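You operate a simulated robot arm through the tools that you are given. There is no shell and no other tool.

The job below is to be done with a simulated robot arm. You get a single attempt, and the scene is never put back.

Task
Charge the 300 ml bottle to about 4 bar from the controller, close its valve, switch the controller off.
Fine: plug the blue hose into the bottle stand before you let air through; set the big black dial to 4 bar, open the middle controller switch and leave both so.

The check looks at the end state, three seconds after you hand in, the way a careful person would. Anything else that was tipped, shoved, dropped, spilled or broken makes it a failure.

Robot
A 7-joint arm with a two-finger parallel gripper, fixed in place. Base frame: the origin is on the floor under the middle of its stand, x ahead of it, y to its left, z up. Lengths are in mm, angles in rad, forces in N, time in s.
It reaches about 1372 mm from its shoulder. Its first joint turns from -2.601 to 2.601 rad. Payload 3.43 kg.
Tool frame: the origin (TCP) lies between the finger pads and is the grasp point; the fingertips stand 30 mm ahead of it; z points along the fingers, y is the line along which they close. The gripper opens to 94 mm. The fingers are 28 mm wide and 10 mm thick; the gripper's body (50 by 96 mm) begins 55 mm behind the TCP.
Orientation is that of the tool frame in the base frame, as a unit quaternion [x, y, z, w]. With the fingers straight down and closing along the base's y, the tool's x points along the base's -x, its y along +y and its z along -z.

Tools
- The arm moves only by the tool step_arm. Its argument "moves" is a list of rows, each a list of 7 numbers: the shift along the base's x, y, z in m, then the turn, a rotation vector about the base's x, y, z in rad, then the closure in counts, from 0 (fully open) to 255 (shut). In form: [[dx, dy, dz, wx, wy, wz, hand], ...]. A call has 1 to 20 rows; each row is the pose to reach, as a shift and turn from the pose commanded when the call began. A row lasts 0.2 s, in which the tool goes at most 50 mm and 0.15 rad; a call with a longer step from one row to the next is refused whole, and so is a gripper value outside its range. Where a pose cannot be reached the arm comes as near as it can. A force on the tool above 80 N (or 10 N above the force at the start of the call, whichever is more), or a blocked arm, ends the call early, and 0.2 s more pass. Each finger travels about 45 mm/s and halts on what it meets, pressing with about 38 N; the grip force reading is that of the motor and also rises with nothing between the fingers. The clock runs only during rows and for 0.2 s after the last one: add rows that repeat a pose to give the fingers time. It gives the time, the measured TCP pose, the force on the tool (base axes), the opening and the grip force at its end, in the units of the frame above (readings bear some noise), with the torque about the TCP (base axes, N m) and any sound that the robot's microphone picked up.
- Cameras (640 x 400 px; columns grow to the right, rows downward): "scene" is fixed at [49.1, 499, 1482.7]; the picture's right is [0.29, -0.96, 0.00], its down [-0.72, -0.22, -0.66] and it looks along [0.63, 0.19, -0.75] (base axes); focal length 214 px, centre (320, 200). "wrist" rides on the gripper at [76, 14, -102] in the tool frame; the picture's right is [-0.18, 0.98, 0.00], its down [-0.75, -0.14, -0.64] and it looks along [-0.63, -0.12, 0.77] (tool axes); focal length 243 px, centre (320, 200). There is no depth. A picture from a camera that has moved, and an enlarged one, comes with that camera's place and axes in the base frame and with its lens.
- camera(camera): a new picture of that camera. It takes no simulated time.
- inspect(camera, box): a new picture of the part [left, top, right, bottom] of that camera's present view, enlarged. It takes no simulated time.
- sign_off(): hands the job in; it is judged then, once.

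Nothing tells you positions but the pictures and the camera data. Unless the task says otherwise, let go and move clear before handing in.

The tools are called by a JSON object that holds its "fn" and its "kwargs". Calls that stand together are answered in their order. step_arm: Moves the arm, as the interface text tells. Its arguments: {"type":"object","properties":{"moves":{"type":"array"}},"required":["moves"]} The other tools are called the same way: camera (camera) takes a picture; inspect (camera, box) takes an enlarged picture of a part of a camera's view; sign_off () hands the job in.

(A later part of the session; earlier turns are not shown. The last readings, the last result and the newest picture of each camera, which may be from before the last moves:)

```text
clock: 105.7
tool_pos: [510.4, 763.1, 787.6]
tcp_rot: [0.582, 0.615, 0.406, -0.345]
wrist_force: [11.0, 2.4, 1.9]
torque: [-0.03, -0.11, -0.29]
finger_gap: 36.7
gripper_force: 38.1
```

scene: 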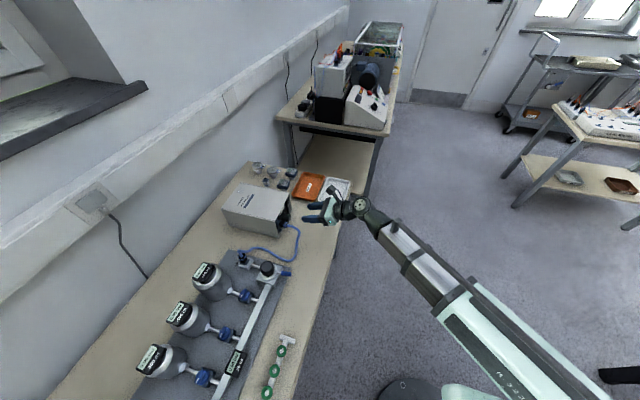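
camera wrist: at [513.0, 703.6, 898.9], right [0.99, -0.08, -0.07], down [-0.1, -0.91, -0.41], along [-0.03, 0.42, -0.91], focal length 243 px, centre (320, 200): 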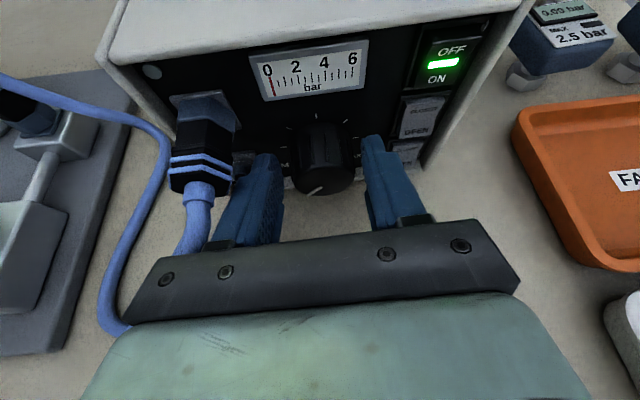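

It's gripped at 36.7 mm. I'll turn clockwise about half a stroke and read the gauge.

{"fn": "step_arm", "kwargs": {"moves": [[0.0019, 0, 0, 0, 0.14, 0, 255], [0.0032, 0, -0.0001, 0, 0.279, 0, 255], [0.0045, 0, -0.0005, 0, 0.419, 0, 255], [0.0057, 0, -0.001, 0, 0.558, 0, 255], [0.0057, 0, -0.001, 0, 0.558, 0, 255]]}}

{"fn": "camera", "kwargs": {"camera": "wrist"}}

{"fn": "inspect", "kwargs": {"camera": "wrist", "box": [230, 20, 400, 150]}}

```text
clock: 106.9
tool_pos: [515.2, 763.2, 785.1]
tcp_rot: [0.67, 0.495, 0.229, -0.503]
wrist_force: [14.8, -4.6, 3.1]
torque: [-0.25, -0.12, -0.36]
finger_gap: 36.3
gripper_force: 37.5
```

```text
taken
camera wrist: at [579.0, 703.3, 879.0], right [0.8, -0.08, -0.59], down [-0.31, -0.9, -0.29], along [-0.51, 0.42, -0.75], focal length 243 px, centre (320, 200)
```

wrist: 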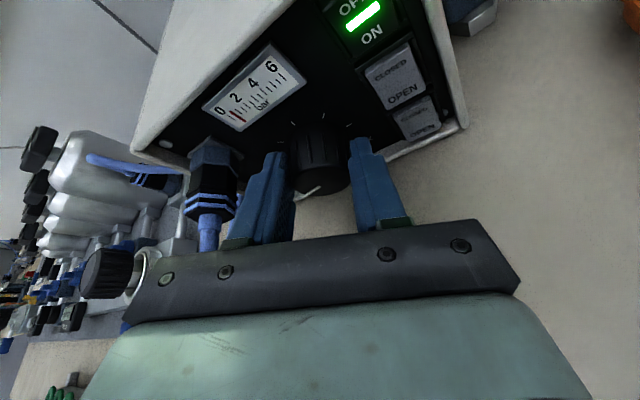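

```text
3.08 times, centred on (315, 85) of wrist
camera zoom: at [579.0, 703.3, 879.0], right [0.8, -0.08, -0.59], down [-0.31, -0.9, -0.29], along [-0.51, 0.42, -0.75], focal length 746 px, centre (335, 554)
```

zoom: 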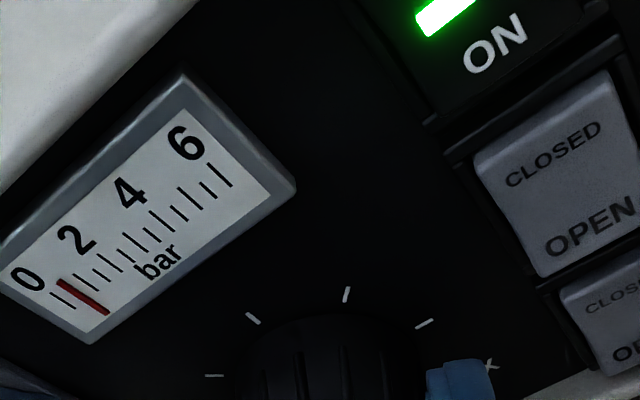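

The needle is moving, at about 0.7–0.8 bar after a 32° turn, which matches 45° per bar. I'll continue this stroke to about +59° of roll.

{"fn": "step_arm", "kwargs": {"moves": [[0.0016, 0, -0.0007, 0, 0.14, 0, 255], [0.0027, 0, -0.0015, 0, 0.279, 0, 255], [0.0036, 0, -0.0025, 0, 0.419, 0, 255], [0.0043, 0, -0.0036, 0, 0.558, 0, 255], [0.0043, 0, -0.0036, 0, 0.558, 0, 255]]}}

{"fn": "inspect", "kwargs": {"camera": "wrist", "box": [200, 0, 440, 180]}}

```text
clock: 108.1
tool_pos: [520.1, 764.0, 781.6]
tcp_rot: [0.707, 0.339, 0.034, -0.62]
wrist_force: [6.3, -12.5, -0.3]
torque: [-0.07, -0.04, 0.07]
finger_gap: 36.8
gripper_force: 38.6
```

```text
2.22 times, centred on (320, 90) of wrist
camera zoom: at [623.8, 703.6, 827.6], right [0.37, -0.08, -0.93], down [-0.42, -0.91, -0.09], along [-0.83, 0.42, -0.37], focal length 539 px, centre (320, 444)
```

zoom: 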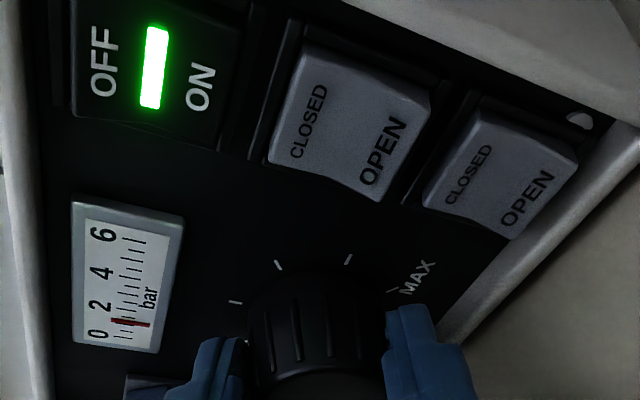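

About 1.4 bar after 64°. I'll release, back off, roll back to the start angle and re-grip for the second stroke.

{"fn": "step_arm", "kwargs": {"moves": [[0, 0, 0, 0, 0, 0, 119], [0, 0, 0, 0, 0, 0, 119], [0, -0.02, 0, 0, 0, 0, 119], [0, -0.042, 0, 0, 0, 0, 119], [-0.0012, -0.042, 0.001, 0, -0.14, 0, 119], [-0.0022, -0.042, 0.002, 0, -0.279, 0, 119], [-0.0032, -0.042, 0.003, 0, -0.419, 0, 119], [-0.0042, -0.042, 0.0036, 0, -0.558, 0, 119], [-0.0054, -0.042, 0.004, 0, -0.698, 0, 119], [-0.0066, -0.042, 0.0043, 0, -0.838, 0, 119], [-0.0078, -0.042, 0.0045, 0, -0.977, 0, 119], [-0.0089, -0.042, 0.0046, 0, -1.117, 0, 119], [-0.0089, -0.042, 0.0046, 0, -1.117, 0, 119]]}}

{"fn": "camera", "kwargs": {"camera": "wrist"}}

{"fn": "inspect", "kwargs": {"camera": "wrist", "box": [220, 0, 420, 170]}}

```text
clock: 110.9
tool_pos: [511.5, 721.7, 785.2]
tcp_rot: [0.58, 0.616, 0.405, -0.346]
wrist_force: [0.0, -0.2, -0.8]
torque: [-0.01, -0.01, 0.0]
finger_gap: 50.0
gripper_force: 0.0
```

```text
taken
camera wrist: at [513.7, 661.7, 899.2], right [0.99, -0.08, -0.07], down [-0.1, -0.91, -0.41], along [-0.03, 0.42, -0.91], focal length 243 px, centre (320, 200)
```

wrist: 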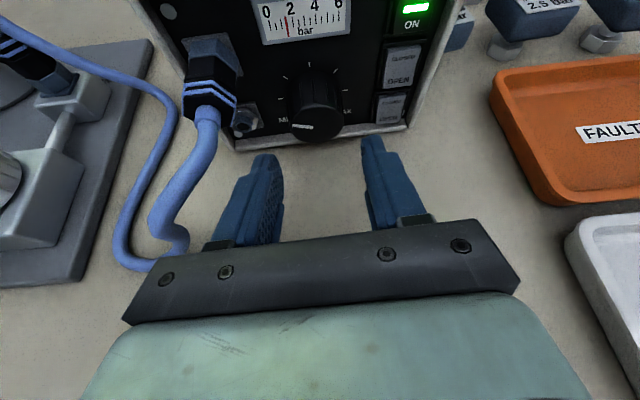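

```text
2.35 times, centred on (320, 85) of wrist
camera zoom: at [513.7, 661.7, 899.2], right [0.99, -0.08, -0.07], down [-0.1, -0.91, -0.41], along [-0.03, 0.42, -0.91], focal length 571 px, centre (320, 471)
```

zoom: 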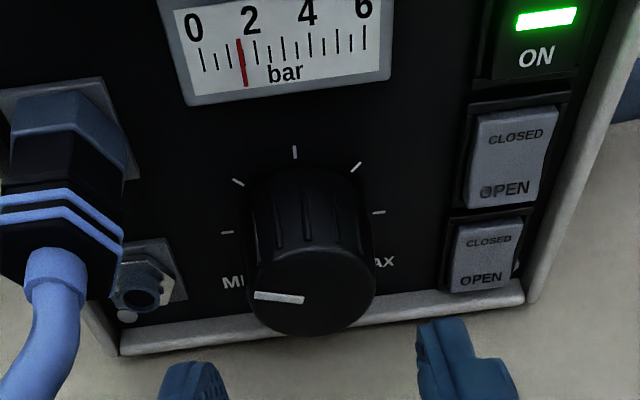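

The gauge shows about 1.5 bar. Second grip and stroke now.

{"fn": "step_arm", "kwargs": {"moves": [[0, 0.02, 0, 0, 0, 0, 119], [0, 0.042, 0, 0, 0, 0, 119], [0, 0.042, 0, 0, 0, 0, 255], [0, 0.042, 0, 0, 0, 0, 255], [0, 0.042, 0, 0, 0, 0, 255], [0, 0.042, 0, 0, 0, 0, 255]]}}

{"fn": "step_arm", "kwargs": {"moves": [[0.0013, 0, 0, 0, 0.14, 0, 255], [0.0026, 0, -0.0001, 0, 0.279, 0, 255], [0.0039, 0, -0.0005, 0, 0.419, 0, 255], [0.0051, 0, -0.001, 0, 0.558, 0, 255], [0.0063, 0, -0.0017, 0, 0.698, 0, 255], [0.0073, 0, -0.0025, 0, 0.838, 0, 255], [0.0082, 0, -0.0035, 0, 0.977, 0, 255], [0.009, 0, -0.0046, 0, 1.117, 0, 255], [0.009, 0, -0.0046, 0, 1.117, 0, 255]]}}

{"fn": "inspect", "kwargs": {"camera": "wrist", "box": [200, 0, 440, 180]}}

```text
clock: 112.3
tool_pos: [510.9, 764.4, 786.0]
tcp_rot: [0.58, 0.616, 0.405, -0.347]
wrist_force: [-11.9, 5.0, 1.1]
torque: [-0.04, 0.12, 0.47]
finger_gap: 36.7
gripper_force: 38.0
```

```text
clock: 114.3
tool_pos: [519.1, 764.3, 782.8]
tcp_rot: [0.707, 0.338, 0.035, -0.62]
wrist_force: [-7.8, -7.6, -0.2]
torque: [-0.25, 0.01, 0.45]
finger_gap: 36.5
gripper_force: 38.0
```

```text
2.22 times, centred on (320, 90) of wrist
camera zoom: at [624.1, 704.2, 827.9], right [0.37, -0.08, -0.92], down [-0.42, -0.91, -0.09], along [-0.83, 0.42, -0.37], focal length 539 px, centre (320, 444)
```

zoom: 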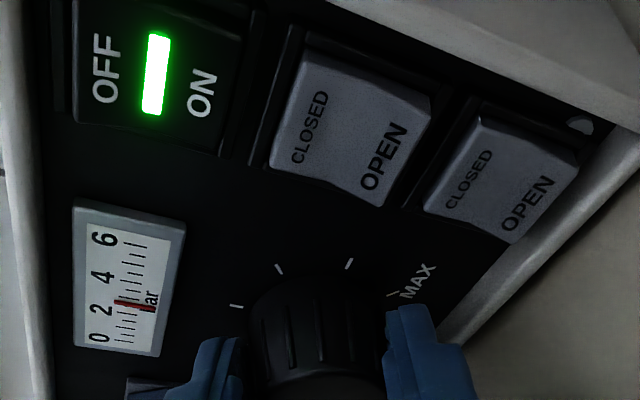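

About 2.9 bar. I'll reset once more for the final part.

{"fn": "step_arm", "kwargs": {"moves": [[0, 0, 0, 0, 0, 0, 119], [0, 0, 0, 0, 0, 0, 119], [0, -0.02, 0, 0, 0, 0, 119], [0, -0.042, 0, 0, 0, 0, 119], [-0.0012, -0.042, 0.001, 0, -0.14, 0, 119], [-0.0022, -0.042, 0.002, 0, -0.279, 0, 119], [-0.0032, -0.042, 0.003, 0, -0.419, 0, 119], [-0.0042, -0.042, 0.0036, 0, -0.558, 0, 119], [-0.0054, -0.042, 0.004, 0, -0.698, 0, 119], [-0.0066, -0.042, 0.0043, 0, -0.838, 0, 119], [-0.0078, -0.042, 0.0045, 0, -0.977, 0, 119], [-0.0092, -0.042, 0.0046, 0, -1.117, 0, 119], [-0.0092, -0.042, 0.0046, 0, -1.117, 0, 119]]}}

{"fn": "inspect", "kwargs": {"camera": "wrist", "box": [220, 0, 420, 170]}}

```text
clock: 117.1
tool_pos: [510.1, 719.5, 786.5]
tcp_rot: [0.58, 0.616, 0.406, -0.346]
wrist_force: [-0.1, -0.1, -0.1]
torque: [-0.01, -0.02, 0.01]
finger_gap: 50.2
gripper_force: 0.0
```

```text
2.35 times, centred on (320, 85) of wrist
camera zoom: at [513.7, 661.8, 899.0], right [0.99, -0.08, -0.07], down [-0.1, -0.91, -0.41], along [-0.03, 0.42, -0.91], focal length 571 px, centre (320, 471)
```

zoom: 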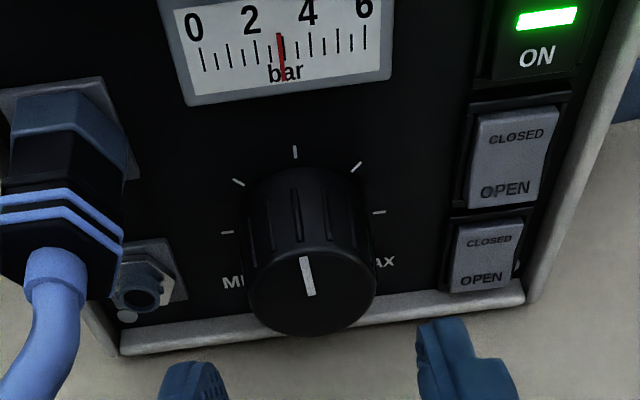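

It reads close to 3.0 bar with the pointer at the top tick. I need about 45° more to reach 4 bar.

{"fn": "step_arm", "kwargs": {"moves": [[0, 0.02, 0, 0, 0, 0, 119], [0, 0.042, 0, 0, 0, 0, 119], [0, 0.042, 0, 0, 0, 0, 255], [0, 0.042, 0, 0, 0, 0, 255], [0, 0.042, 0, 0, 0, 0, 255], [0, 0.042, 0, 0, 0, 0, 255]]}}

{"fn": "step_arm", "kwargs": {"moves": [[0.0013, 0, 0, 0, 0.14, 0, 255], [0.0026, 0, -0.0001, 0, 0.279, 0, 255], [0.0039, 0, -0.0005, 0, 0.419, 0, 255], [0.0051, 0, -0.001, 0, 0.558, 0, 255], [0.0063, 0, -0.0017, 0, 0.698, 0, 255], [0.0069, 0, -0.0022, 0, 0.785, 0, 255], [0.0069, 0, -0.0022, 0, 0.785, 0, 255]]}}

{"fn": "inspect", "kwargs": {"camera": "wrist", "box": [180, 0, 400, 160]}}

```text
clock: 118.5
tool_pos: [511.3, 765.1, 787.0]
tcp_rot: [0.581, 0.615, 0.405, -0.345]
wrist_force: [4.2, 3.6, 0.3]
torque: [-0.07, -0.04, -0.09]
finger_gap: 36.9
gripper_force: 37.9
```

```text
clock: 120.1
tool_pos: [516.8, 764.6, 785.3]
tcp_rot: [0.692, 0.436, 0.151, -0.556]
wrist_force: [1.3, 25.7, 0.5]
torque: [0.19, -0.01, -0.16]
finger_gap: 37.2
gripper_force: 38.4
```

```text
2.50 times, centred on (290, 80) of wrist
camera zoom: at [600.8, 704.0, 861.5], right [0.65, -0.08, -0.75], down [-0.37, -0.91, -0.22], along [-0.66, 0.42, -0.62], focal length 606 px, centre (395, 500)
```

zoom: 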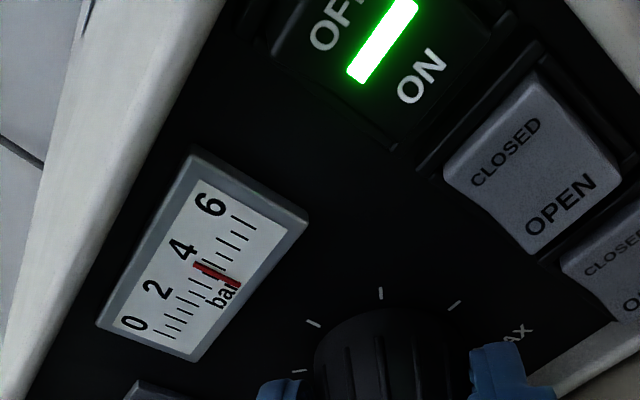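

{"fn": "inspect", "kwargs": {"camera": "wrist", "box": [205, 50, 295, 130]}}

{"fn": "step_arm", "kwargs": {"moves": [[0, 0, 0, 0, 0, 0, 119], [0, 0, 0, 0, 0, 0, 119], [0, -0.02, 0, 0, 0, 0, 119], [0, -0.042, 0, 0, 0, 0, 119], [-0.001, -0.042, 0.001, 0, -0.14, 0, 119], [-0.002, -0.042, 0.002, 0, -0.279, 0, 119], [-0.003, -0.042, 0.003, 0, -0.419, 0, 119], [-0.004, -0.042, 0.004, 0, -0.558, 0, 119], [-0.005, -0.042, 0.005, 0, -0.698, 0, 119], [-0.005, -0.042, 0.005, 0, -0.698, 0, 119]]}}

{"fn": "inspect", "kwargs": {"camera": "wrist", "box": [220, 0, 420, 170]}}

{"fn": "inspect", "kwargs": {"camera": "wrist", "box": [255, 0, 365, 50]}}

```text
5.00 times, centred on (250, 90) of wrist
camera zoom: at [600.8, 704.0, 861.5], right [0.65, -0.08, -0.75], down [-0.37, -0.91, -0.22], along [-0.66, 0.42, -0.62], focal length 1213 px, centre (670, 750)
```

zoom: 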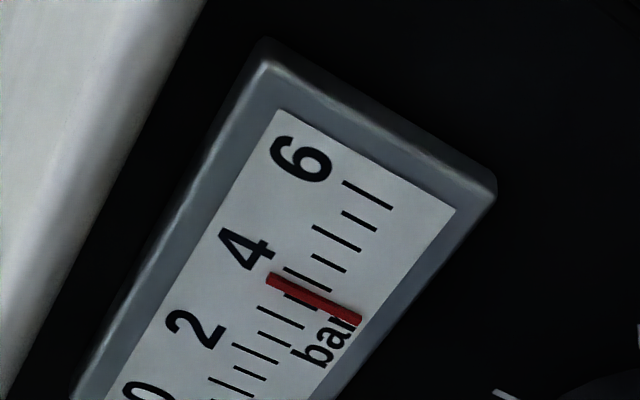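

```text
clock: 122.3
tool_pos: [512.8, 722.4, 788.5]
tcp_rot: [0.598, 0.601, 0.379, -0.372]
wrist_force: [0.6, -0.5, -0.1]
torque: [-0.01, 0.02, 0.01]
finger_gap: 50.0
gripper_force: 0.0
```

```text
2.35 times, centred on (320, 85) of wrist
camera zoom: at [525.7, 662.0, 901.2], right [0.98, -0.08, -0.15], down [-0.14, -0.91, -0.4], along [-0.11, 0.42, -0.9], focal length 571 px, centre (320, 471)
```

zoom: 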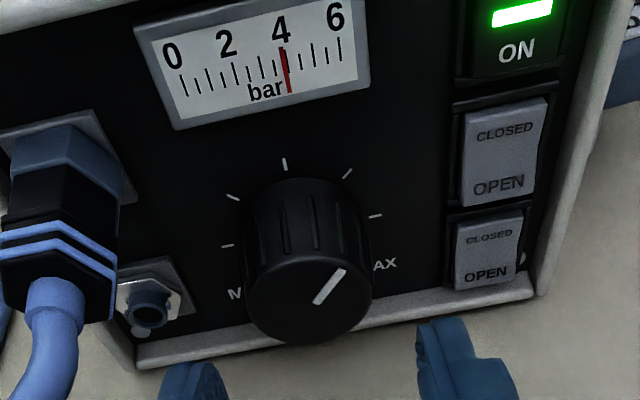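

```text
5.82 times, centred on (310, 25) of wrist
camera zoom: at [525.7, 662.0, 901.2], right [0.98, -0.08, -0.15], down [-0.14, -0.91, -0.4], along [-0.11, 0.42, -0.9], focal length 1412 px, centre (378, 1218)
```

zoom: 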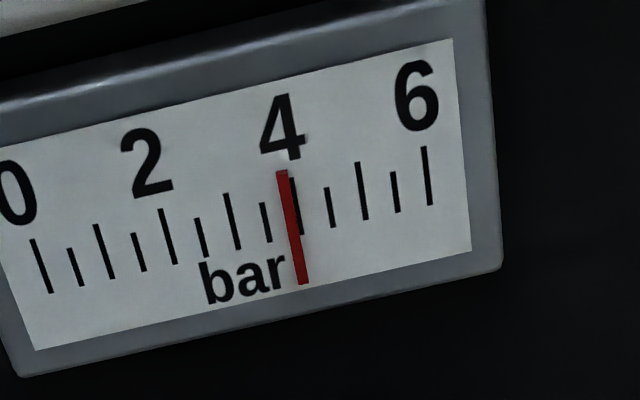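

The needle is just under the 4 mark, about 3.9 bar. I'll re-grip and nudge it about 5° more.

{"fn": "step_arm", "kwargs": {"moves": [[-0.001, 0.02, -0.0026, 0, 0, 0, 119], [-0.001, 0.042, -0.0026, 0, 0, 0, 119], [-0.001, 0.042, -0.0026, 0, 0, 0, 255], [-0.001, 0.042, -0.0026, 0, 0, 0, 255], [-0.001, 0.042, -0.0026, 0, 0, 0, 255], [-0.001, 0.042, -0.0026, 0, 0, 0, 255]]}}

{"fn": "inspect", "kwargs": {"camera": "wrist", "box": [240, 20, 400, 120]}}

{"fn": "step_arm", "kwargs": {"moves": [[0.0008, 0, 0, 0, 0.087, 0, 255], [0.0008, 0, 0, 0, 0.087, 0, 255]]}}

{"fn": "inspect", "kwargs": {"camera": "wrist", "box": [240, 20, 400, 120]}}

```text
clock: 123.7
tool_pos: [511.9, 762.4, 786.2]
tcp_rot: [0.597, 0.601, 0.378, -0.373]
wrist_force: [-4.8, 3.2, -0.1]
torque: [0.01, 0.09, 0.04]
finger_gap: 36.8
gripper_force: 38.3
```

```text
4.00 times, centred on (320, 70) of wrist
camera zoom: at [524.8, 703.5, 898.5], right [0.98, -0.08, -0.16], down [-0.14, -0.91, -0.4], along [-0.11, 0.42, -0.9], focal length 970 px, centre (320, 720)
```

zoom: 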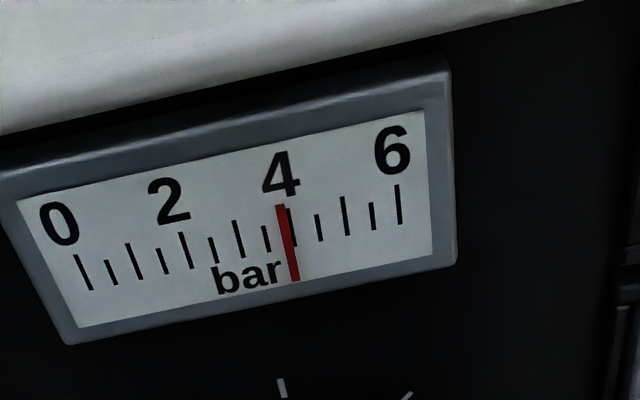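

```text
clock: 124.3
tool_pos: [513.5, 762.4, 786.0]
tcp_rot: [0.613, 0.584, 0.352, -0.399]
wrist_force: [-1.2, 0.5, 0.2]
torque: [-0.52, 0.02, 0.23]
finger_gap: 36.8
gripper_force: 37.8
```

```text
4.00 times, centred on (320, 70) of wrist
camera zoom: at [535.4, 703.4, 896.9], right [0.97, -0.08, -0.24], down [-0.17, -0.91, -0.39], along [-0.19, 0.42, -0.89], focal length 970 px, centre (320, 720)
```

zoom: 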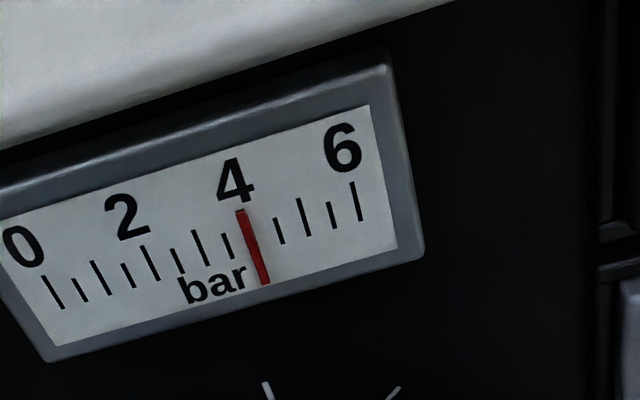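

The needle is on the 4 mark. I'll release the knob, back off, and close the fingers ready for the middle switch.

{"fn": "step_arm", "kwargs": {"moves": [[0, 0, 0, 0, 0, 0, 119], [0, 0, 0, 0, 0, 0, 119], [0, -0.025, 0, 0, 0, 0, 119], [0, -0.05, 0, 0, -0.087, 0, 119], [0.02, -0.06, 0, 0, -0.087, 0, 180], [0.045, -0.06, 0, 0, -0.087, 0, 255], [0.0545, -0.06, 0, 0, -0.087, 0, 255], [0.0545, -0.06, 0, 0, -0.087, 0, 255]]}}

{"fn": "camera", "kwargs": {"camera": "wrist"}}

{"fn": "inspect", "kwargs": {"camera": "wrist", "box": [220, 0, 400, 170]}}

```text
clock: 126.1
tool_pos: [565.7, 702.4, 786.1]
tcp_rot: [0.598, 0.6, 0.379, -0.372]
wrist_force: [-0.7, 0.9, -0.8]
torque: [-0.02, 0.0, 0.0]
finger_gap: 0.0
gripper_force: 31.5
```

```text
taken
camera wrist: at [579.4, 642.6, 898.4], right [0.98, -0.08, -0.16], down [-0.14, -0.91, -0.4], along [-0.11, 0.42, -0.9], focal length 243 px, centre (320, 200)
```

wrist: 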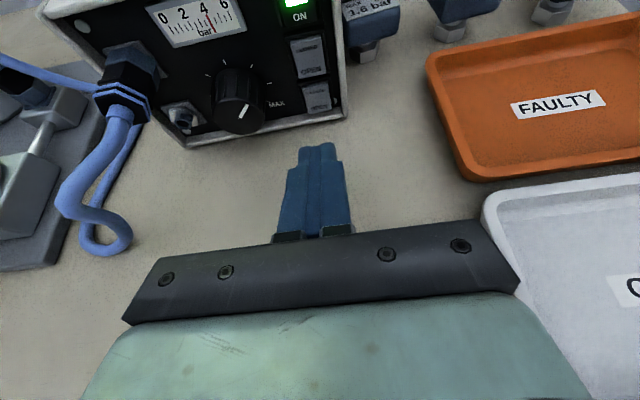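

```text
2.35 times, centred on (310, 85) of wrist
camera zoom: at [579.4, 642.6, 898.4], right [0.98, -0.08, -0.16], down [-0.14, -0.91, -0.4], along [-0.11, 0.42, -0.9], focal length 571 px, centre (344, 471)
```

zoom: 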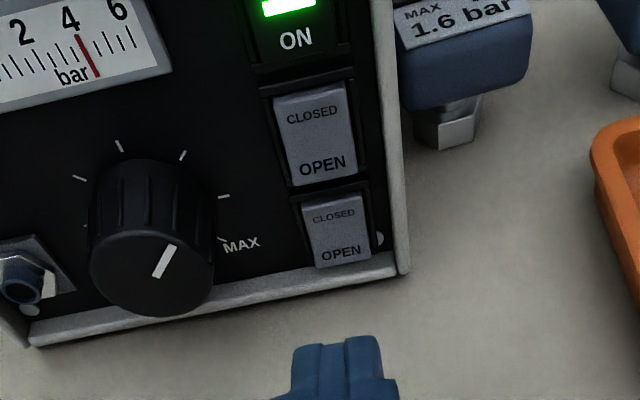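

The fingers are closed and lined up with the middle OPEN half (about 566, 795, 784). I'll advance close to it and then press in small steps.

{"fn": "step_arm", "kwargs": {"moves": [[0.0003, 0.02, 0, 0, 0, 0, 255], [0.0003, 0.04, 0, 0, 0, 0, 255], [0.0003, 0.052, 0, 0, 0, 0, 255], [0.0003, 0.054, 0, 0, 0, 0, 255]]}}

{"fn": "inspect", "kwargs": {"camera": "wrist", "box": [240, 40, 400, 170]}}

```text
clock: 127.1
tool_pos: [566.6, 757.3, 787.0]
tcp_rot: [0.597, 0.6, 0.38, -0.373]
wrist_force: [0.7, -0.3, 1.2]
torque: [-0.02, 0.01, 0.0]
finger_gap: 0.2
gripper_force: 33.0
```

```text
3.08 times, centred on (320, 105) of wrist
camera zoom: at [579.9, 697.2, 900.4], right [0.98, -0.08, -0.16], down [-0.14, -0.91, -0.4], along [-0.11, 0.42, -0.9], focal length 746 px, centre (320, 492)
```

zoom: 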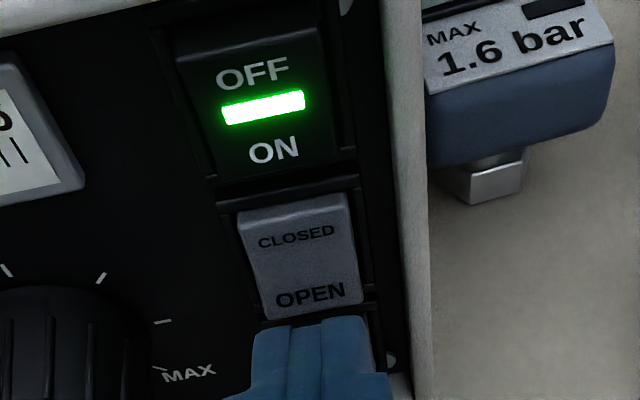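

{"fn": "step_arm", "kwargs": {"moves": [[0, 0.0015, 0, 0, 0, 0, 255], [0, 0.003, 0, 0, 0, 0, 255]]}}

{"fn": "step_arm", "kwargs": {"moves": [[0, 0.0015, 0, 0, 0, 0, 255], [0, 0.003, 0, 0, 0, 0, 255]]}}

{"fn": "inspect", "kwargs": {"camera": "wrist", "box": [240, 40, 400, 170]}}

```text
clock: 127.7
tool_pos: [566.8, 759.6, 787.1]
tcp_rot: [0.597, 0.6, 0.379, -0.373]
wrist_force: [-0.3, -1.4, 0.4]
torque: [0.0, 0.02, 0.01]
finger_gap: 0.2
gripper_force: 33.1
```

```text
clock: 128.3
tool_pos: [568.3, 761.8, 786.9]
tcp_rot: [0.598, 0.6, 0.38, -0.371]
wrist_force: [3.7, -19.4, -5.1]
torque: [-0.09, 0.22, 0.04]
finger_gap: 0.4
gripper_force: 32.8
```

```text
3.08 times, centred on (320, 105) of wrist
camera zoom: at [580.9, 702.1, 899.3], right [0.98, -0.08, -0.15], down [-0.14, -0.91, -0.4], along [-0.11, 0.42, -0.9], focal length 746 px, centre (320, 492)
```

zoom: 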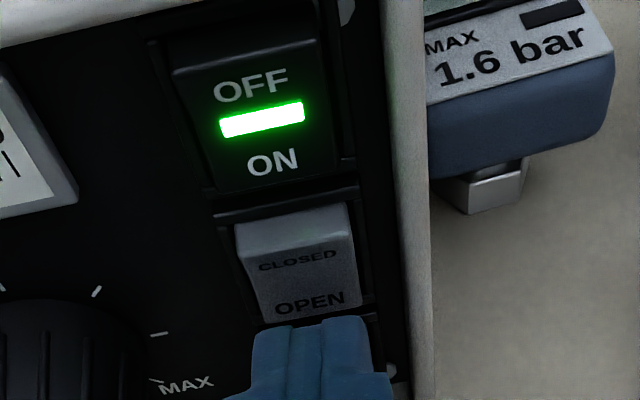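

The middle rocker has tipped towards OPEN. I'll press one more millimetre to make sure it snaps, then back off.

{"fn": "step_arm", "kwargs": {"moves": [[0, 0.0012, 0, 0, 0, 0, 255], [0, 0.0012, 0, 0, 0, 0, 255]]}}

{"fn": "step_arm", "kwargs": {"moves": [[0, -0.005, 0, 0, 0, 0, 255], [0, -0.015, 0, 0, 0, 0, 255], [0, -0.04, 0, 0, 0, 0, 255], [0, -0.04, 0, 0, 0, 0, 255]]}}

{"fn": "camera", "kwargs": {"camera": "wrist"}}

{"fn": "inspect", "kwargs": {"camera": "wrist", "box": [220, 0, 400, 170]}}

```text
clock: 128.9
tool_pos: [567.5, 766.0, 788.4]
tcp_rot: [0.597, 0.6, 0.38, -0.374]
wrist_force: [5.4, -14.5, -1.0]
torque: [-0.02, 0.02, -0.19]
finger_gap: 0.0
gripper_force: 33.2
```

```text
clock: 129.9
tool_pos: [567.4, 724.2, 787.8]
tcp_rot: [0.598, 0.6, 0.379, -0.372]
wrist_force: [0.3, 0.0, 0.9]
torque: [0.03, 0.01, -0.01]
finger_gap: 0.0
gripper_force: 33.4
```

```text
taken
camera wrist: at [580.6, 664.7, 898.7], right [0.98, -0.08, -0.16], down [-0.14, -0.91, -0.4], along [-0.11, 0.42, -0.9], focal length 243 px, centre (320, 200)
```

wrist: 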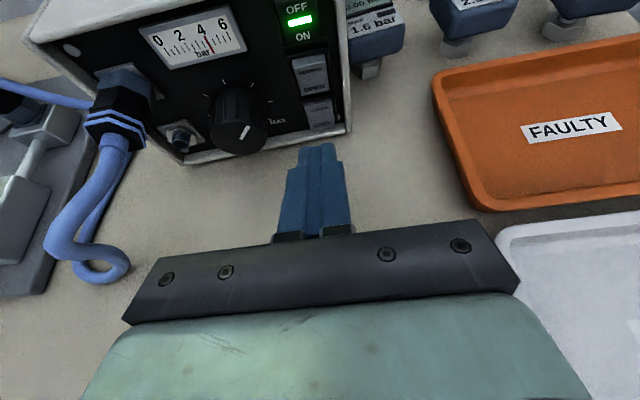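

```text
2.35 times, centred on (310, 85) of wrist
camera zoom: at [580.6, 664.7, 898.7], right [0.98, -0.08, -0.16], down [-0.14, -0.91, -0.4], along [-0.11, 0.42, -0.9], focal length 571 px, centre (344, 471)
```

zoom: 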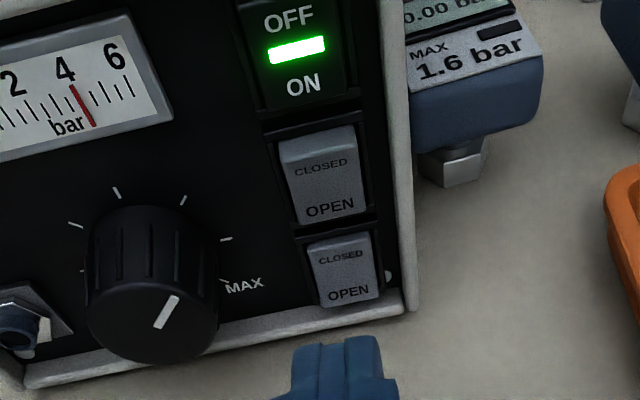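

The middle switch now sits in OPEN, the bottom one is untouched, and the gauge is still at 4. I'll check the stand's manifold reading from the scene camera.

{"fn": "camera", "kwargs": {"camera": "scene"}}

{"fn": "inspect", "kwargs": {"camera": "scene", "box": [200, 330, 270, 390]}}

{"fn": "inspect", "kwargs": {"camera": "scene", "box": [200, 150, 360, 270]}}

{"fn": "inspect", "kwargs": {"camera": "scene", "box": [120, 240, 320, 400]}}

```text
taken
```

scene: 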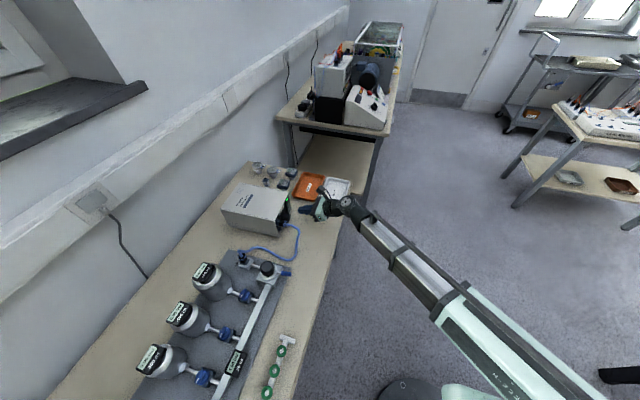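

```text
6.67 times, centred on (235, 360) of scene
camera zoom: at [49.1, 499.0, 1482.7], right [0.29, -0.96, 0.0], down [-0.72, -0.22, -0.66], along [0.63, 0.19, -0.75], focal length 1430 px, centre (887, -867)
```

zoom: 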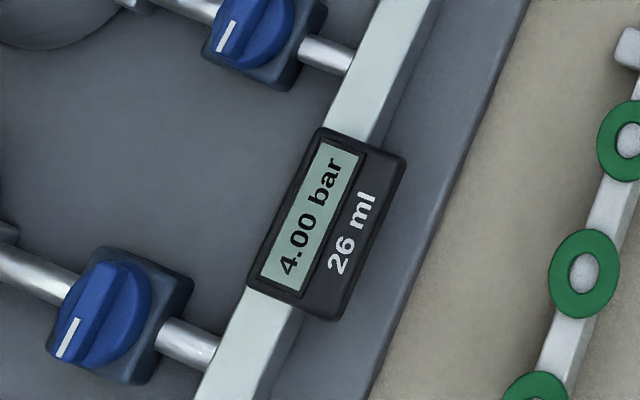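

```text
3.33 times, centred on (280, 210) of scene
camera zoom: at [49.1, 499.0, 1482.7], right [0.29, -0.96, 0.0], down [-0.72, -0.22, -0.66], along [0.63, 0.19, -0.75], focal length 715 px, centre (453, 167)
```

zoom: 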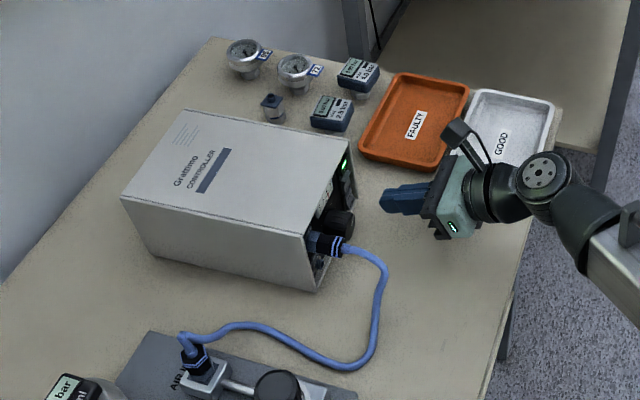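

```text
2.50 times, centred on (220, 320) of scene
camera zoom: at [49.1, 499.0, 1482.7], right [0.29, -0.96, 0.0], down [-0.72, -0.22, -0.66], along [0.63, 0.19, -0.75], focal length 536 px, centre (570, -100)
```

zoom: 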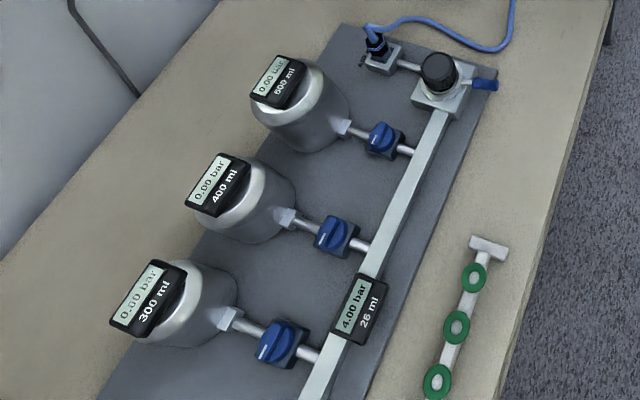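

The manifold shows 4.00 bar while all the bottles still read 0.00, so the air path works. Next is the 300 ml valve, whose handle lies across its pipe near (-16, 784). I'll rise and turn back to fingers-down on the way.

{"fn": "step_arm", "kwargs": {"moves": [[0, -0.02, 0.01, -0.06, 0, 0, 255], [0, -0.045, 0.025, -0.18, 0, 0, 200], [0, -0.07, 0.045, -0.3, 0, 0, 150], [0, -0.085, 0.07, -0.42, 0, 0, 100], [0, -0.1, 0.095, -0.54, 0, 0, 50], [0, -0.11, 0.12, -0.66, 0, 0, 0], [0, -0.12, 0.145, -0.78, 0, 0, 0], [0, -0.12, 0.17, -0.9, 0, 0, 0], [0, -0.12, 0.19, -1.02, 0, 0, 0], [0, -0.12, 0.21, -1.134, 0, 0, 0], [0, -0.12, 0.21, -1.134, 0, 0, 0]]}}

{"fn": "step_arm", "kwargs": {"moves": [[-0.02, 0, 0, 0, 0, 0.143, 0], [-0.05, 0, 0, 0, 0, 0.286, 0], [-0.08, 0, 0.01, 0, 0, 0.428, 0], [-0.12, 0, 0.02, 0, 0, 0.571, 0], [-0.16, 0, 0.03, 0, 0, 0.714, 0], [-0.2, 0, 0.04, 0, 0, 0.857, 0], [-0.24, 0, 0.04, 0, 0, 1.0, 0], [-0.28, 0, 0.04, 0, 0, 1.142, 0], [-0.31, 0, 0.04, 0, 0, 1.285, 0], [-0.33, 0, 0.04, 0, 0, 1.428, 0], [-0.34, 0, 0.04, 0, 0, 1.5708, 0], [-0.34, 0, 0.04, 0, 0, 1.5708, 0]]}}

```text
clock: 132.3
tool_pos: [566.8, 604.8, 997.6]
tcp_rot: [0.704, 0.71, -0.003, 0.007]
wrist_force: [0.1, -0.5, -0.2]
torque: [0.03, 0.0, 0.0]
finger_gap: 93.7
gripper_force: 0.1
```

```text
clock: 134.9
tool_pos: [227.7, 605.1, 1036.8]
tcp_rot: [-0.004, 1.0, 0.003, 0.006]
wrist_force: [-0.5, -0.2, -0.5]
torque: [-0.02, 0.02, -0.01]
finger_gap: 93.8
gripper_force: 0.1
```

{"fn": "step_arm", "kwargs": {"moves": [[-0.02, 0.01, 0, 0, 0, 0.143, 0], [-0.04, 0.02, 0, 0, 0, 0.286, 0], [-0.06, 0.03, 0, 0, 0, 0.428, 0], [-0.085, 0.045, 0, 0, 0, 0.571, 0], [-0.11, 0.06, 0, 0, 0, 0.714, 0], [-0.135, 0.08, 0, 0, 0, 0.857, 0], [-0.16, 0.1, 0, 0, 0, 1.0, 0], [-0.185, 0.12, 0, 0, 0, 1.142, 0], [-0.21, 0.14, 0, 0, 0, 1.285, 0], [-0.23, 0.16, 0, 0, 0, 1.428, 0], [-0.244, 0.175, 0, 0, 0, 1.5708, 0], [-0.244, 0.175, 0, 0, 0, 1.5708, 0]]}}

{"fn": "camera", "kwargs": {"camera": "wrist"}}

{"fn": "camera", "kwargs": {"camera": "scene"}}

```text
clock: 137.5
tool_pos: [-16.5, 778.3, 1036.6]
tcp_rot: [0.711, -0.703, -0.006, -0.002]
wrist_force: [-0.4, 0.4, -0.3]
torque: [-0.02, -0.02, 0.02]
finger_gap: 94.2
gripper_force: 0.0
```

```text
taken
camera wrist: at [-29.1, 701.4, 1138.2], right [-0.98, 0.17, 0.01], down [0.14, 0.75, 0.65], along [0.11, 0.64, -0.76], focal length 243 px, centre (320, 200)
```

wrist: 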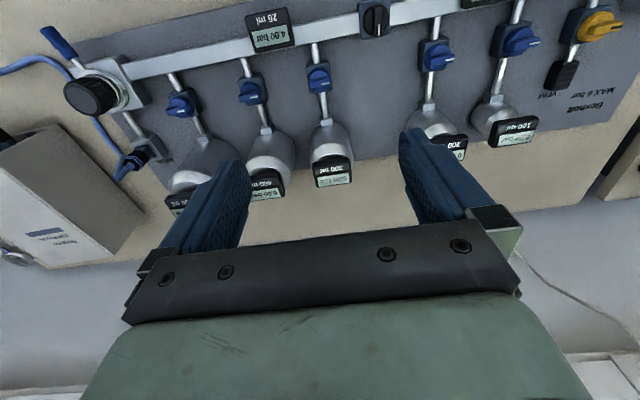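

```text
taken
```

scene: 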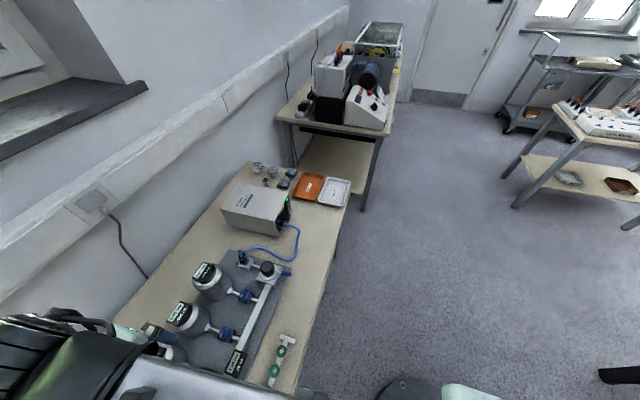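

I'll zoom in on the valves from here to confirm which one is the 300 ml.

{"fn": "inspect", "kwargs": {"camera": "wrist", "box": [230, 40, 400, 200]}}

{"fn": "inspect", "kwargs": {"camera": "wrist", "box": [285, 40, 355, 110]}}

{"fn": "inspect", "kwargs": {"camera": "wrist", "box": [300, 140, 370, 200]}}

```text
2.50 times, centred on (315, 120) of wrist
camera zoom: at [-29.1, 701.4, 1138.2], right [-0.98, 0.17, 0.01], down [0.14, 0.75, 0.65], along [0.11, 0.64, -0.76], focal length 606 px, centre (332, 400)
```

zoom: 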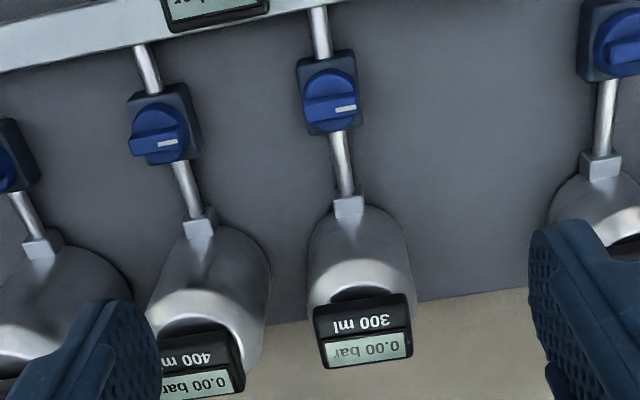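

```text
5.71 times, centred on (320, 75) of wrist
camera zoom: at [-29.1, 701.4, 1138.2], right [-0.98, 0.17, 0.01], down [0.14, 0.75, 0.65], along [0.11, 0.64, -0.76], focal length 1386 px, centre (320, 914)
```

zoom: 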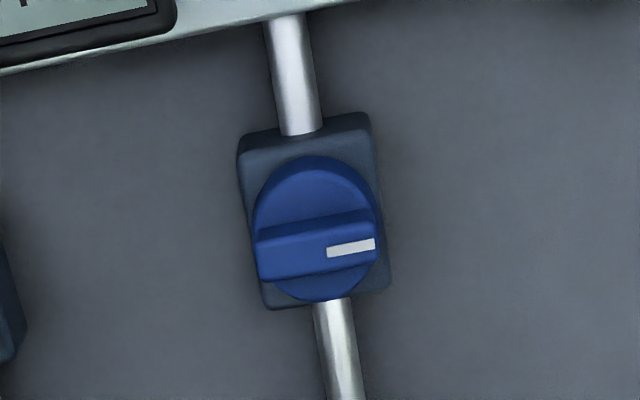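

```text
6.67 times, centred on (335, 170) of wrist
camera zoom: at [-29.1, 701.4, 1138.2], right [-0.98, 0.17, 0.01], down [0.14, 0.75, 0.65], along [0.11, 0.64, -0.76], focal length 1618 px, centre (220, 400)
```

zoom: 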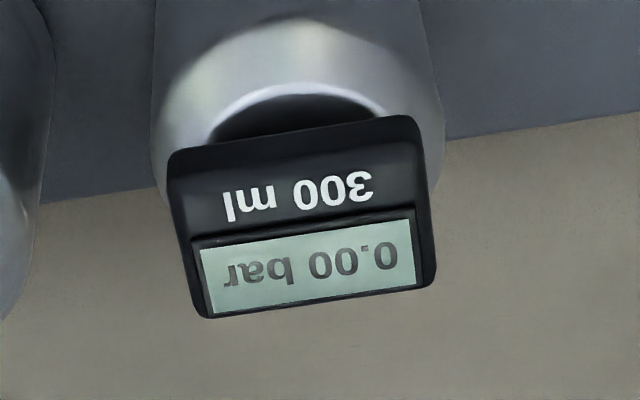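

That's the 300 ml valve: handle bar along x, axis about (-15.5, 791), bar top near z≈800. I'll turn so the fingers close across the bar and come down above it.

{"fn": "step_arm", "kwargs": {"moves": [[0, 0.001, -0.01, 0, 0, -0.132, 0], [0, 0.002, -0.02, 0, 0, -0.264, 0], [0, 0.003, -0.03, 0, 0, -0.396, 0], [0.001, 0.004, -0.04, 0, 0, -0.528, 0], [0.001, 0.006, -0.05, 0, 0, -0.66, 0], [0.001, 0.007, -0.06, 0, 0, -0.792, 0], [0.001, 0.008, -0.07, 0, 0, -0.924, 40], [0.001, 0.009, -0.08, 0, 0, -1.056, 80], [0.001, 0.01, -0.08, 0, 0, -1.188, 120], [0.001, 0.011, -0.08, 0, 0, -1.32, 146], [0.001, 0.012, -0.08, 0, 0, -1.452, 146], [0.001, 0.0127, -0.08, 0, 0, -1.582, 146], [0.001, 0.0127, -0.08, 0, 0, -1.582, 146]]}}

{"fn": "camera", "kwargs": {"camera": "wrist"}}

{"fn": "camera", "kwargs": {"camera": "scene"}}

```text
clock: 140.3
tool_pos: [-13.9, 792.5, 956.7]
tcp_rot: [0.003, 1.0, 0.003, 0.006]
wrist_force: [-0.3, 0.1, 0.4]
torque: [0.01, -0.02, -0.01]
finger_gap: 40.2
gripper_force: 0.0
```

```text
taken
camera wrist: at [-92.5, 806.0, 1057.1], right [0.19, 0.98, 0.01], down [0.74, -0.15, 0.65], along [0.64, -0.12, -0.76], focal length 243 px, centre (320, 200)
```

wrist: 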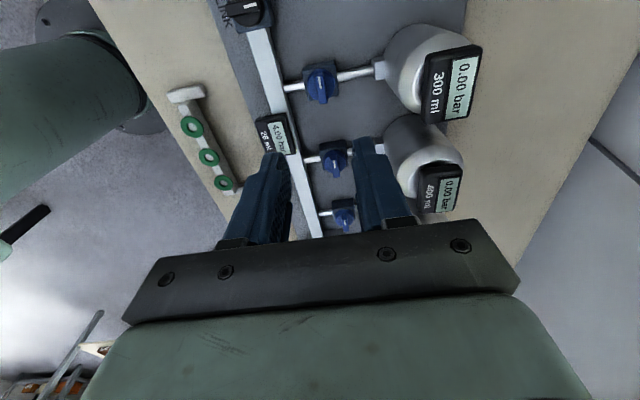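

```text
taken
```

scene: 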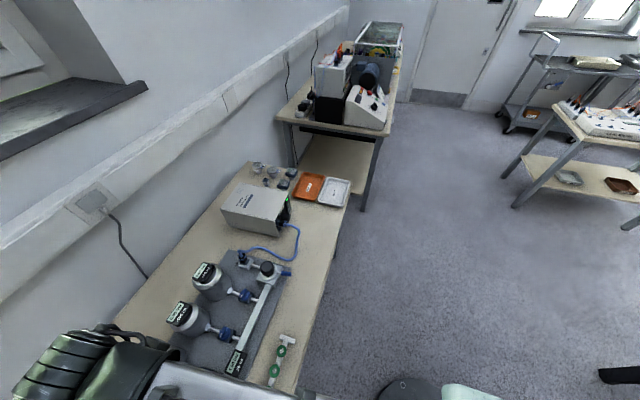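

{"fn": "inspect", "kwargs": {"camera": "wrist", "box": [280, 50, 360, 120]}}

```text
5.71 times, centred on (320, 85) of wrist
camera zoom: at [-92.5, 806.0, 1057.1], right [0.19, 0.98, 0.01], down [0.74, -0.15, 0.65], along [0.64, -0.12, -0.76], focal length 1386 px, centre (320, 857)
```

zoom: 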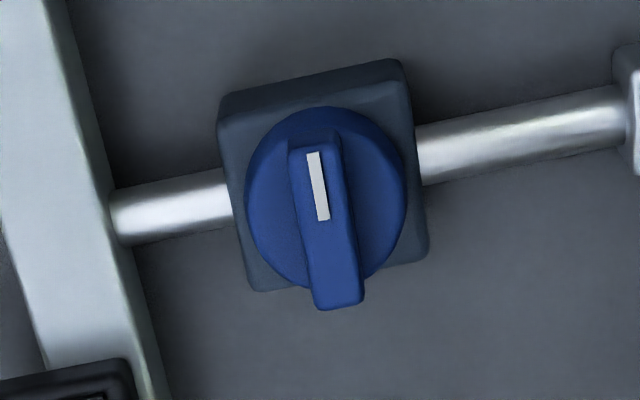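

The valve axis is at about (-15, 794.5) with its bar top at z≈788. I'll descend part way with a small tilt correction and re-check.

{"fn": "step_arm", "kwargs": {"moves": [[0, 0.001, -0.03, -0.006, 0.012, 0, 146], [-0.001, 0.0018, -0.06, -0.006, 0.012, 0, 146], [-0.001, 0.0018, -0.09, -0.006, 0.012, 0, 146], [-0.001, 0.0018, -0.12, -0.006, 0.012, 0, 146], [-0.001, 0.0018, -0.12, -0.006, 0.012, 0, 146]]}}

{"fn": "camera", "kwargs": {"camera": "wrist"}}

{"fn": "inspect", "kwargs": {"camera": "wrist", "box": [250, 60, 400, 190]}}

```text
clock: 141.5
tool_pos: [-15.8, 793.4, 836.2]
tcp_rot: [0.002, 1.0, 0.0, 0.0]
wrist_force: [0.0, 0.5, 0.7]
torque: [0.01, -0.03, 0.01]
finger_gap: 40.3
gripper_force: 0.1
```

```text
taken
camera wrist: at [-93.2, 807.6, 937.0], right [0.19, 0.98, 0.0], down [0.75, -0.14, 0.64], along [0.63, -0.12, -0.77], focal length 243 px, centre (320, 200)
```

wrist: 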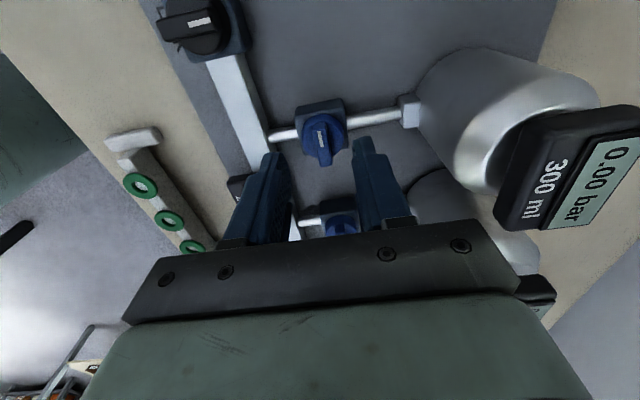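

```text
3.08 times, centred on (325, 125) of wrist
camera zoom: at [-93.2, 807.6, 937.0], right [0.19, 0.98, 0.0], down [0.75, -0.14, 0.64], along [0.63, -0.12, -0.77], focal length 746 px, centre (305, 431)
```

zoom: 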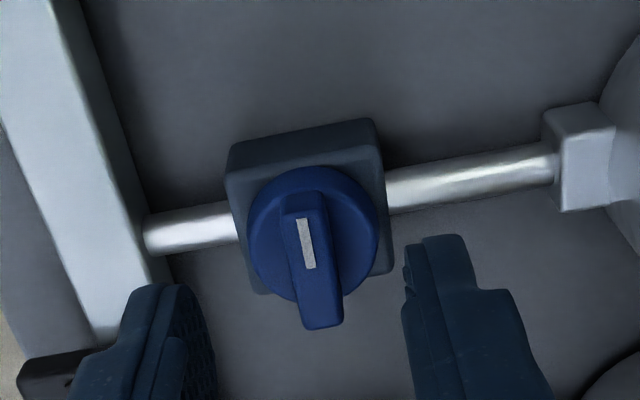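

The bar is about 1.7 mm to the +y side of centre. I'll correct that and go down so the fingers straddle it.

{"fn": "step_arm", "kwargs": {"moves": [[0, 0.0016, -0.01, 0, 0, 0, 146], [0, 0.0016, -0.02, 0, 0, 0, 146], [0, 0.0016, -0.027, 0, 0, 0, 146], [0, 0.0016, -0.029, 0, 0, 0, 146]]}}

{"fn": "inspect", "kwargs": {"camera": "wrist", "box": [250, 60, 400, 220]}}

```text
clock: 142.5
tool_pos: [-15.0, 795.7, 808.0]
tcp_rot: [0.002, 1.0, -0.001, 0.0]
wrist_force: [-1.0, 0.3, 0.1]
torque: [0.02, 0.04, 0.02]
finger_gap: 40.3
gripper_force: 0.1
```

```text
2.50 times, centred on (325, 140) of wrist
camera zoom: at [-93.1, 810.1, 909.1], right [0.19, 0.98, 0.0], down [0.75, -0.14, 0.64], along [0.63, -0.12, -0.77], focal length 606 px, centre (308, 350)
```

zoom: 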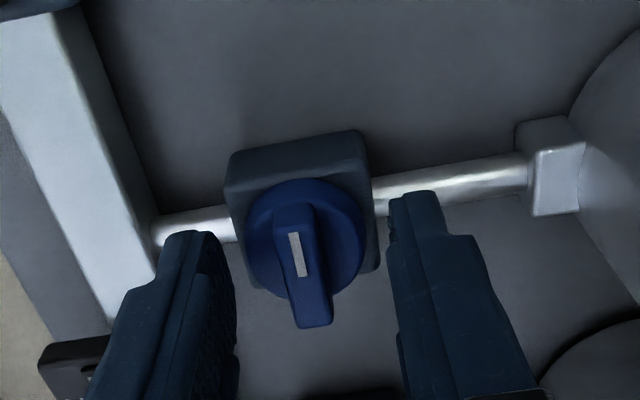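

The fingers straddle the bar. I'll go 2 mm lower and close.

{"fn": "step_arm", "kwargs": {"moves": [[0, 0, -0.002, 0, 0, 0, 146], [0, 0, -0.002, 0, 0, 0, 200], [0, 0, -0.002, 0, 0, 0, 255], [0, 0, -0.002, 0, 0, 0, 255], [0, 0, -0.002, 0, 0, 0, 255]]}}

{"fn": "inspect", "kwargs": {"camera": "wrist", "box": [250, 60, 400, 220]}}

```text
clock: 143.7
tool_pos: [-17.2, 795.1, 806.7]
tcp_rot: [0.001, 1.0, -0.001, 0.0]
wrist_force: [-0.6, -12.9, -1.9]
torque: [-0.45, 0.03, -0.02]
finger_gap: 29.8
gripper_force: 44.9
```

```text
2.50 times, centred on (325, 140) of wrist
camera zoom: at [-93.0, 809.4, 906.9], right [0.19, 0.98, 0.0], down [0.75, -0.14, 0.64], along [0.63, -0.12, -0.77], focal length 606 px, centre (308, 350)
```

zoom: 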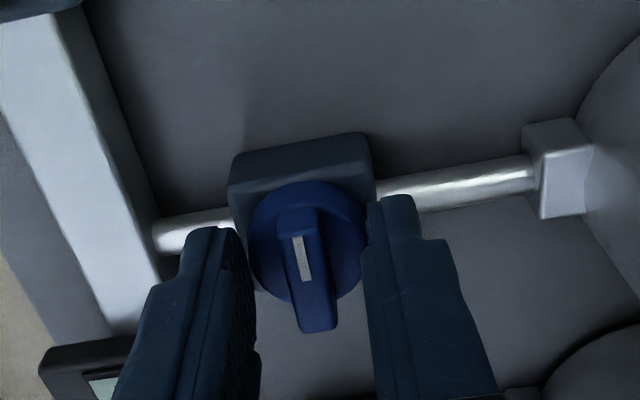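

The fingers stopped on the round base (30 mm), so I'm slightly too low. I'll open, rise 7 mm and close on the bar itself.

{"fn": "step_arm", "kwargs": {"moves": [[0, 0, 0, 0, 0, 0, 146], [0, 0, 0, 0, 0, 0, 146], [0, 0, 0.007, 0, 0, 0, 146], [0, 0, 0.007, 0, 0, 0, 255], [0, 0, 0.007, 0, 0, 0, 255], [0, 0, 0.007, 0, 0, 0, 255], [0, 0, 0.007, 0, 0, 0, 255]]}}

{"fn": "inspect", "kwargs": {"camera": "wrist", "box": [250, 60, 400, 220]}}

```text
clock: 145.3
tool_pos: [-15.6, 795.4, 813.6]
tcp_rot: [0.002, 1.0, 0.0, 0.0]
wrist_force: [-0.4, -15.3, -2.4]
torque: [-0.33, 0.11, -0.05]
finger_gap: 9.9
gripper_force: 43.7
```

```text
2.50 times, centred on (325, 140) of wrist
camera zoom: at [-92.5, 809.4, 913.6], right [0.19, 0.98, 0.0], down [0.75, -0.14, 0.64], along [0.63, -0.12, -0.77], focal length 606 px, centre (308, 350)
```

zoom: 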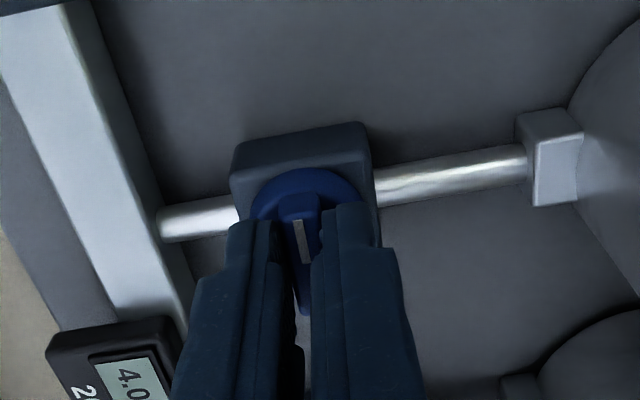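

I've got the bar at 9.9 mm. I'll ease off the sideways load and try turning about 10° counterclockwise.

{"fn": "step_arm", "kwargs": {"moves": [[0, -0.001, 0, 0, 0, 0, 255], [0, -0.001, 0, 0, 0, 0.087, 255], [0, -0.001, 0, 0, 0, 0.174, 255], [0, -0.001, 0, 0, 0, 0.174, 255]]}}

{"fn": "inspect", "kwargs": {"camera": "wrist", "box": [250, 60, 400, 220]}}

{"fn": "inspect", "kwargs": {"camera": "wrist", "box": [430, 90, 640, 250]}}

```text
clock: 146.3
tool_pos: [-16.4, 794.5, 812.7]
tcp_rot: [-0.085, 0.996, -0.001, 0.0]
wrist_force: [-1.0, -17.2, -20.5]
torque: [-0.03, -0.26, -1.31]
finger_gap: 13.5
gripper_force: 45.0
```

```text
2.50 times, centred on (325, 140) of wrist
camera zoom: at [-94.7, 795.8, 913.7], right [0.01, 1.0, 0.0], down [0.77, -0.01, 0.64], along [0.64, -0.01, -0.77], focal length 606 px, centre (308, 350)
```

zoom: 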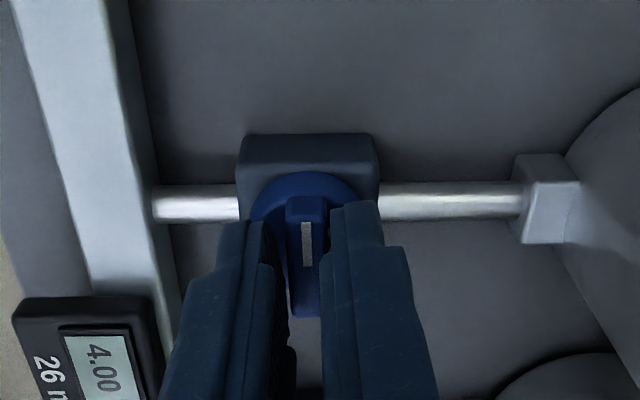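

```text
2.50 times, centred on (535, 170) of wrist
camera zoom: at [-94.7, 795.8, 913.7], right [0.01, 1.0, 0.0], down [0.77, -0.01, 0.64], along [0.64, -0.01, -0.77], focal length 606 px, centre (-218, 275)
```

zoom: 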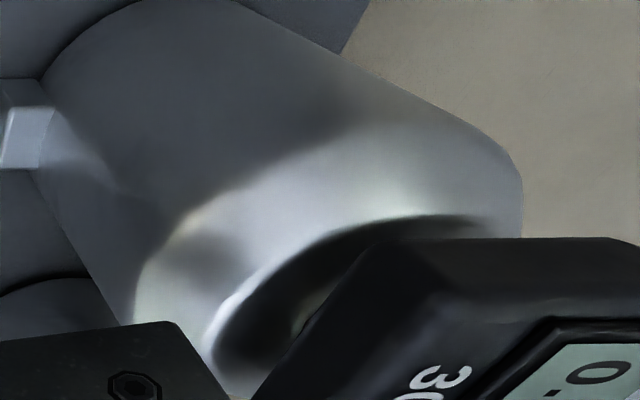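

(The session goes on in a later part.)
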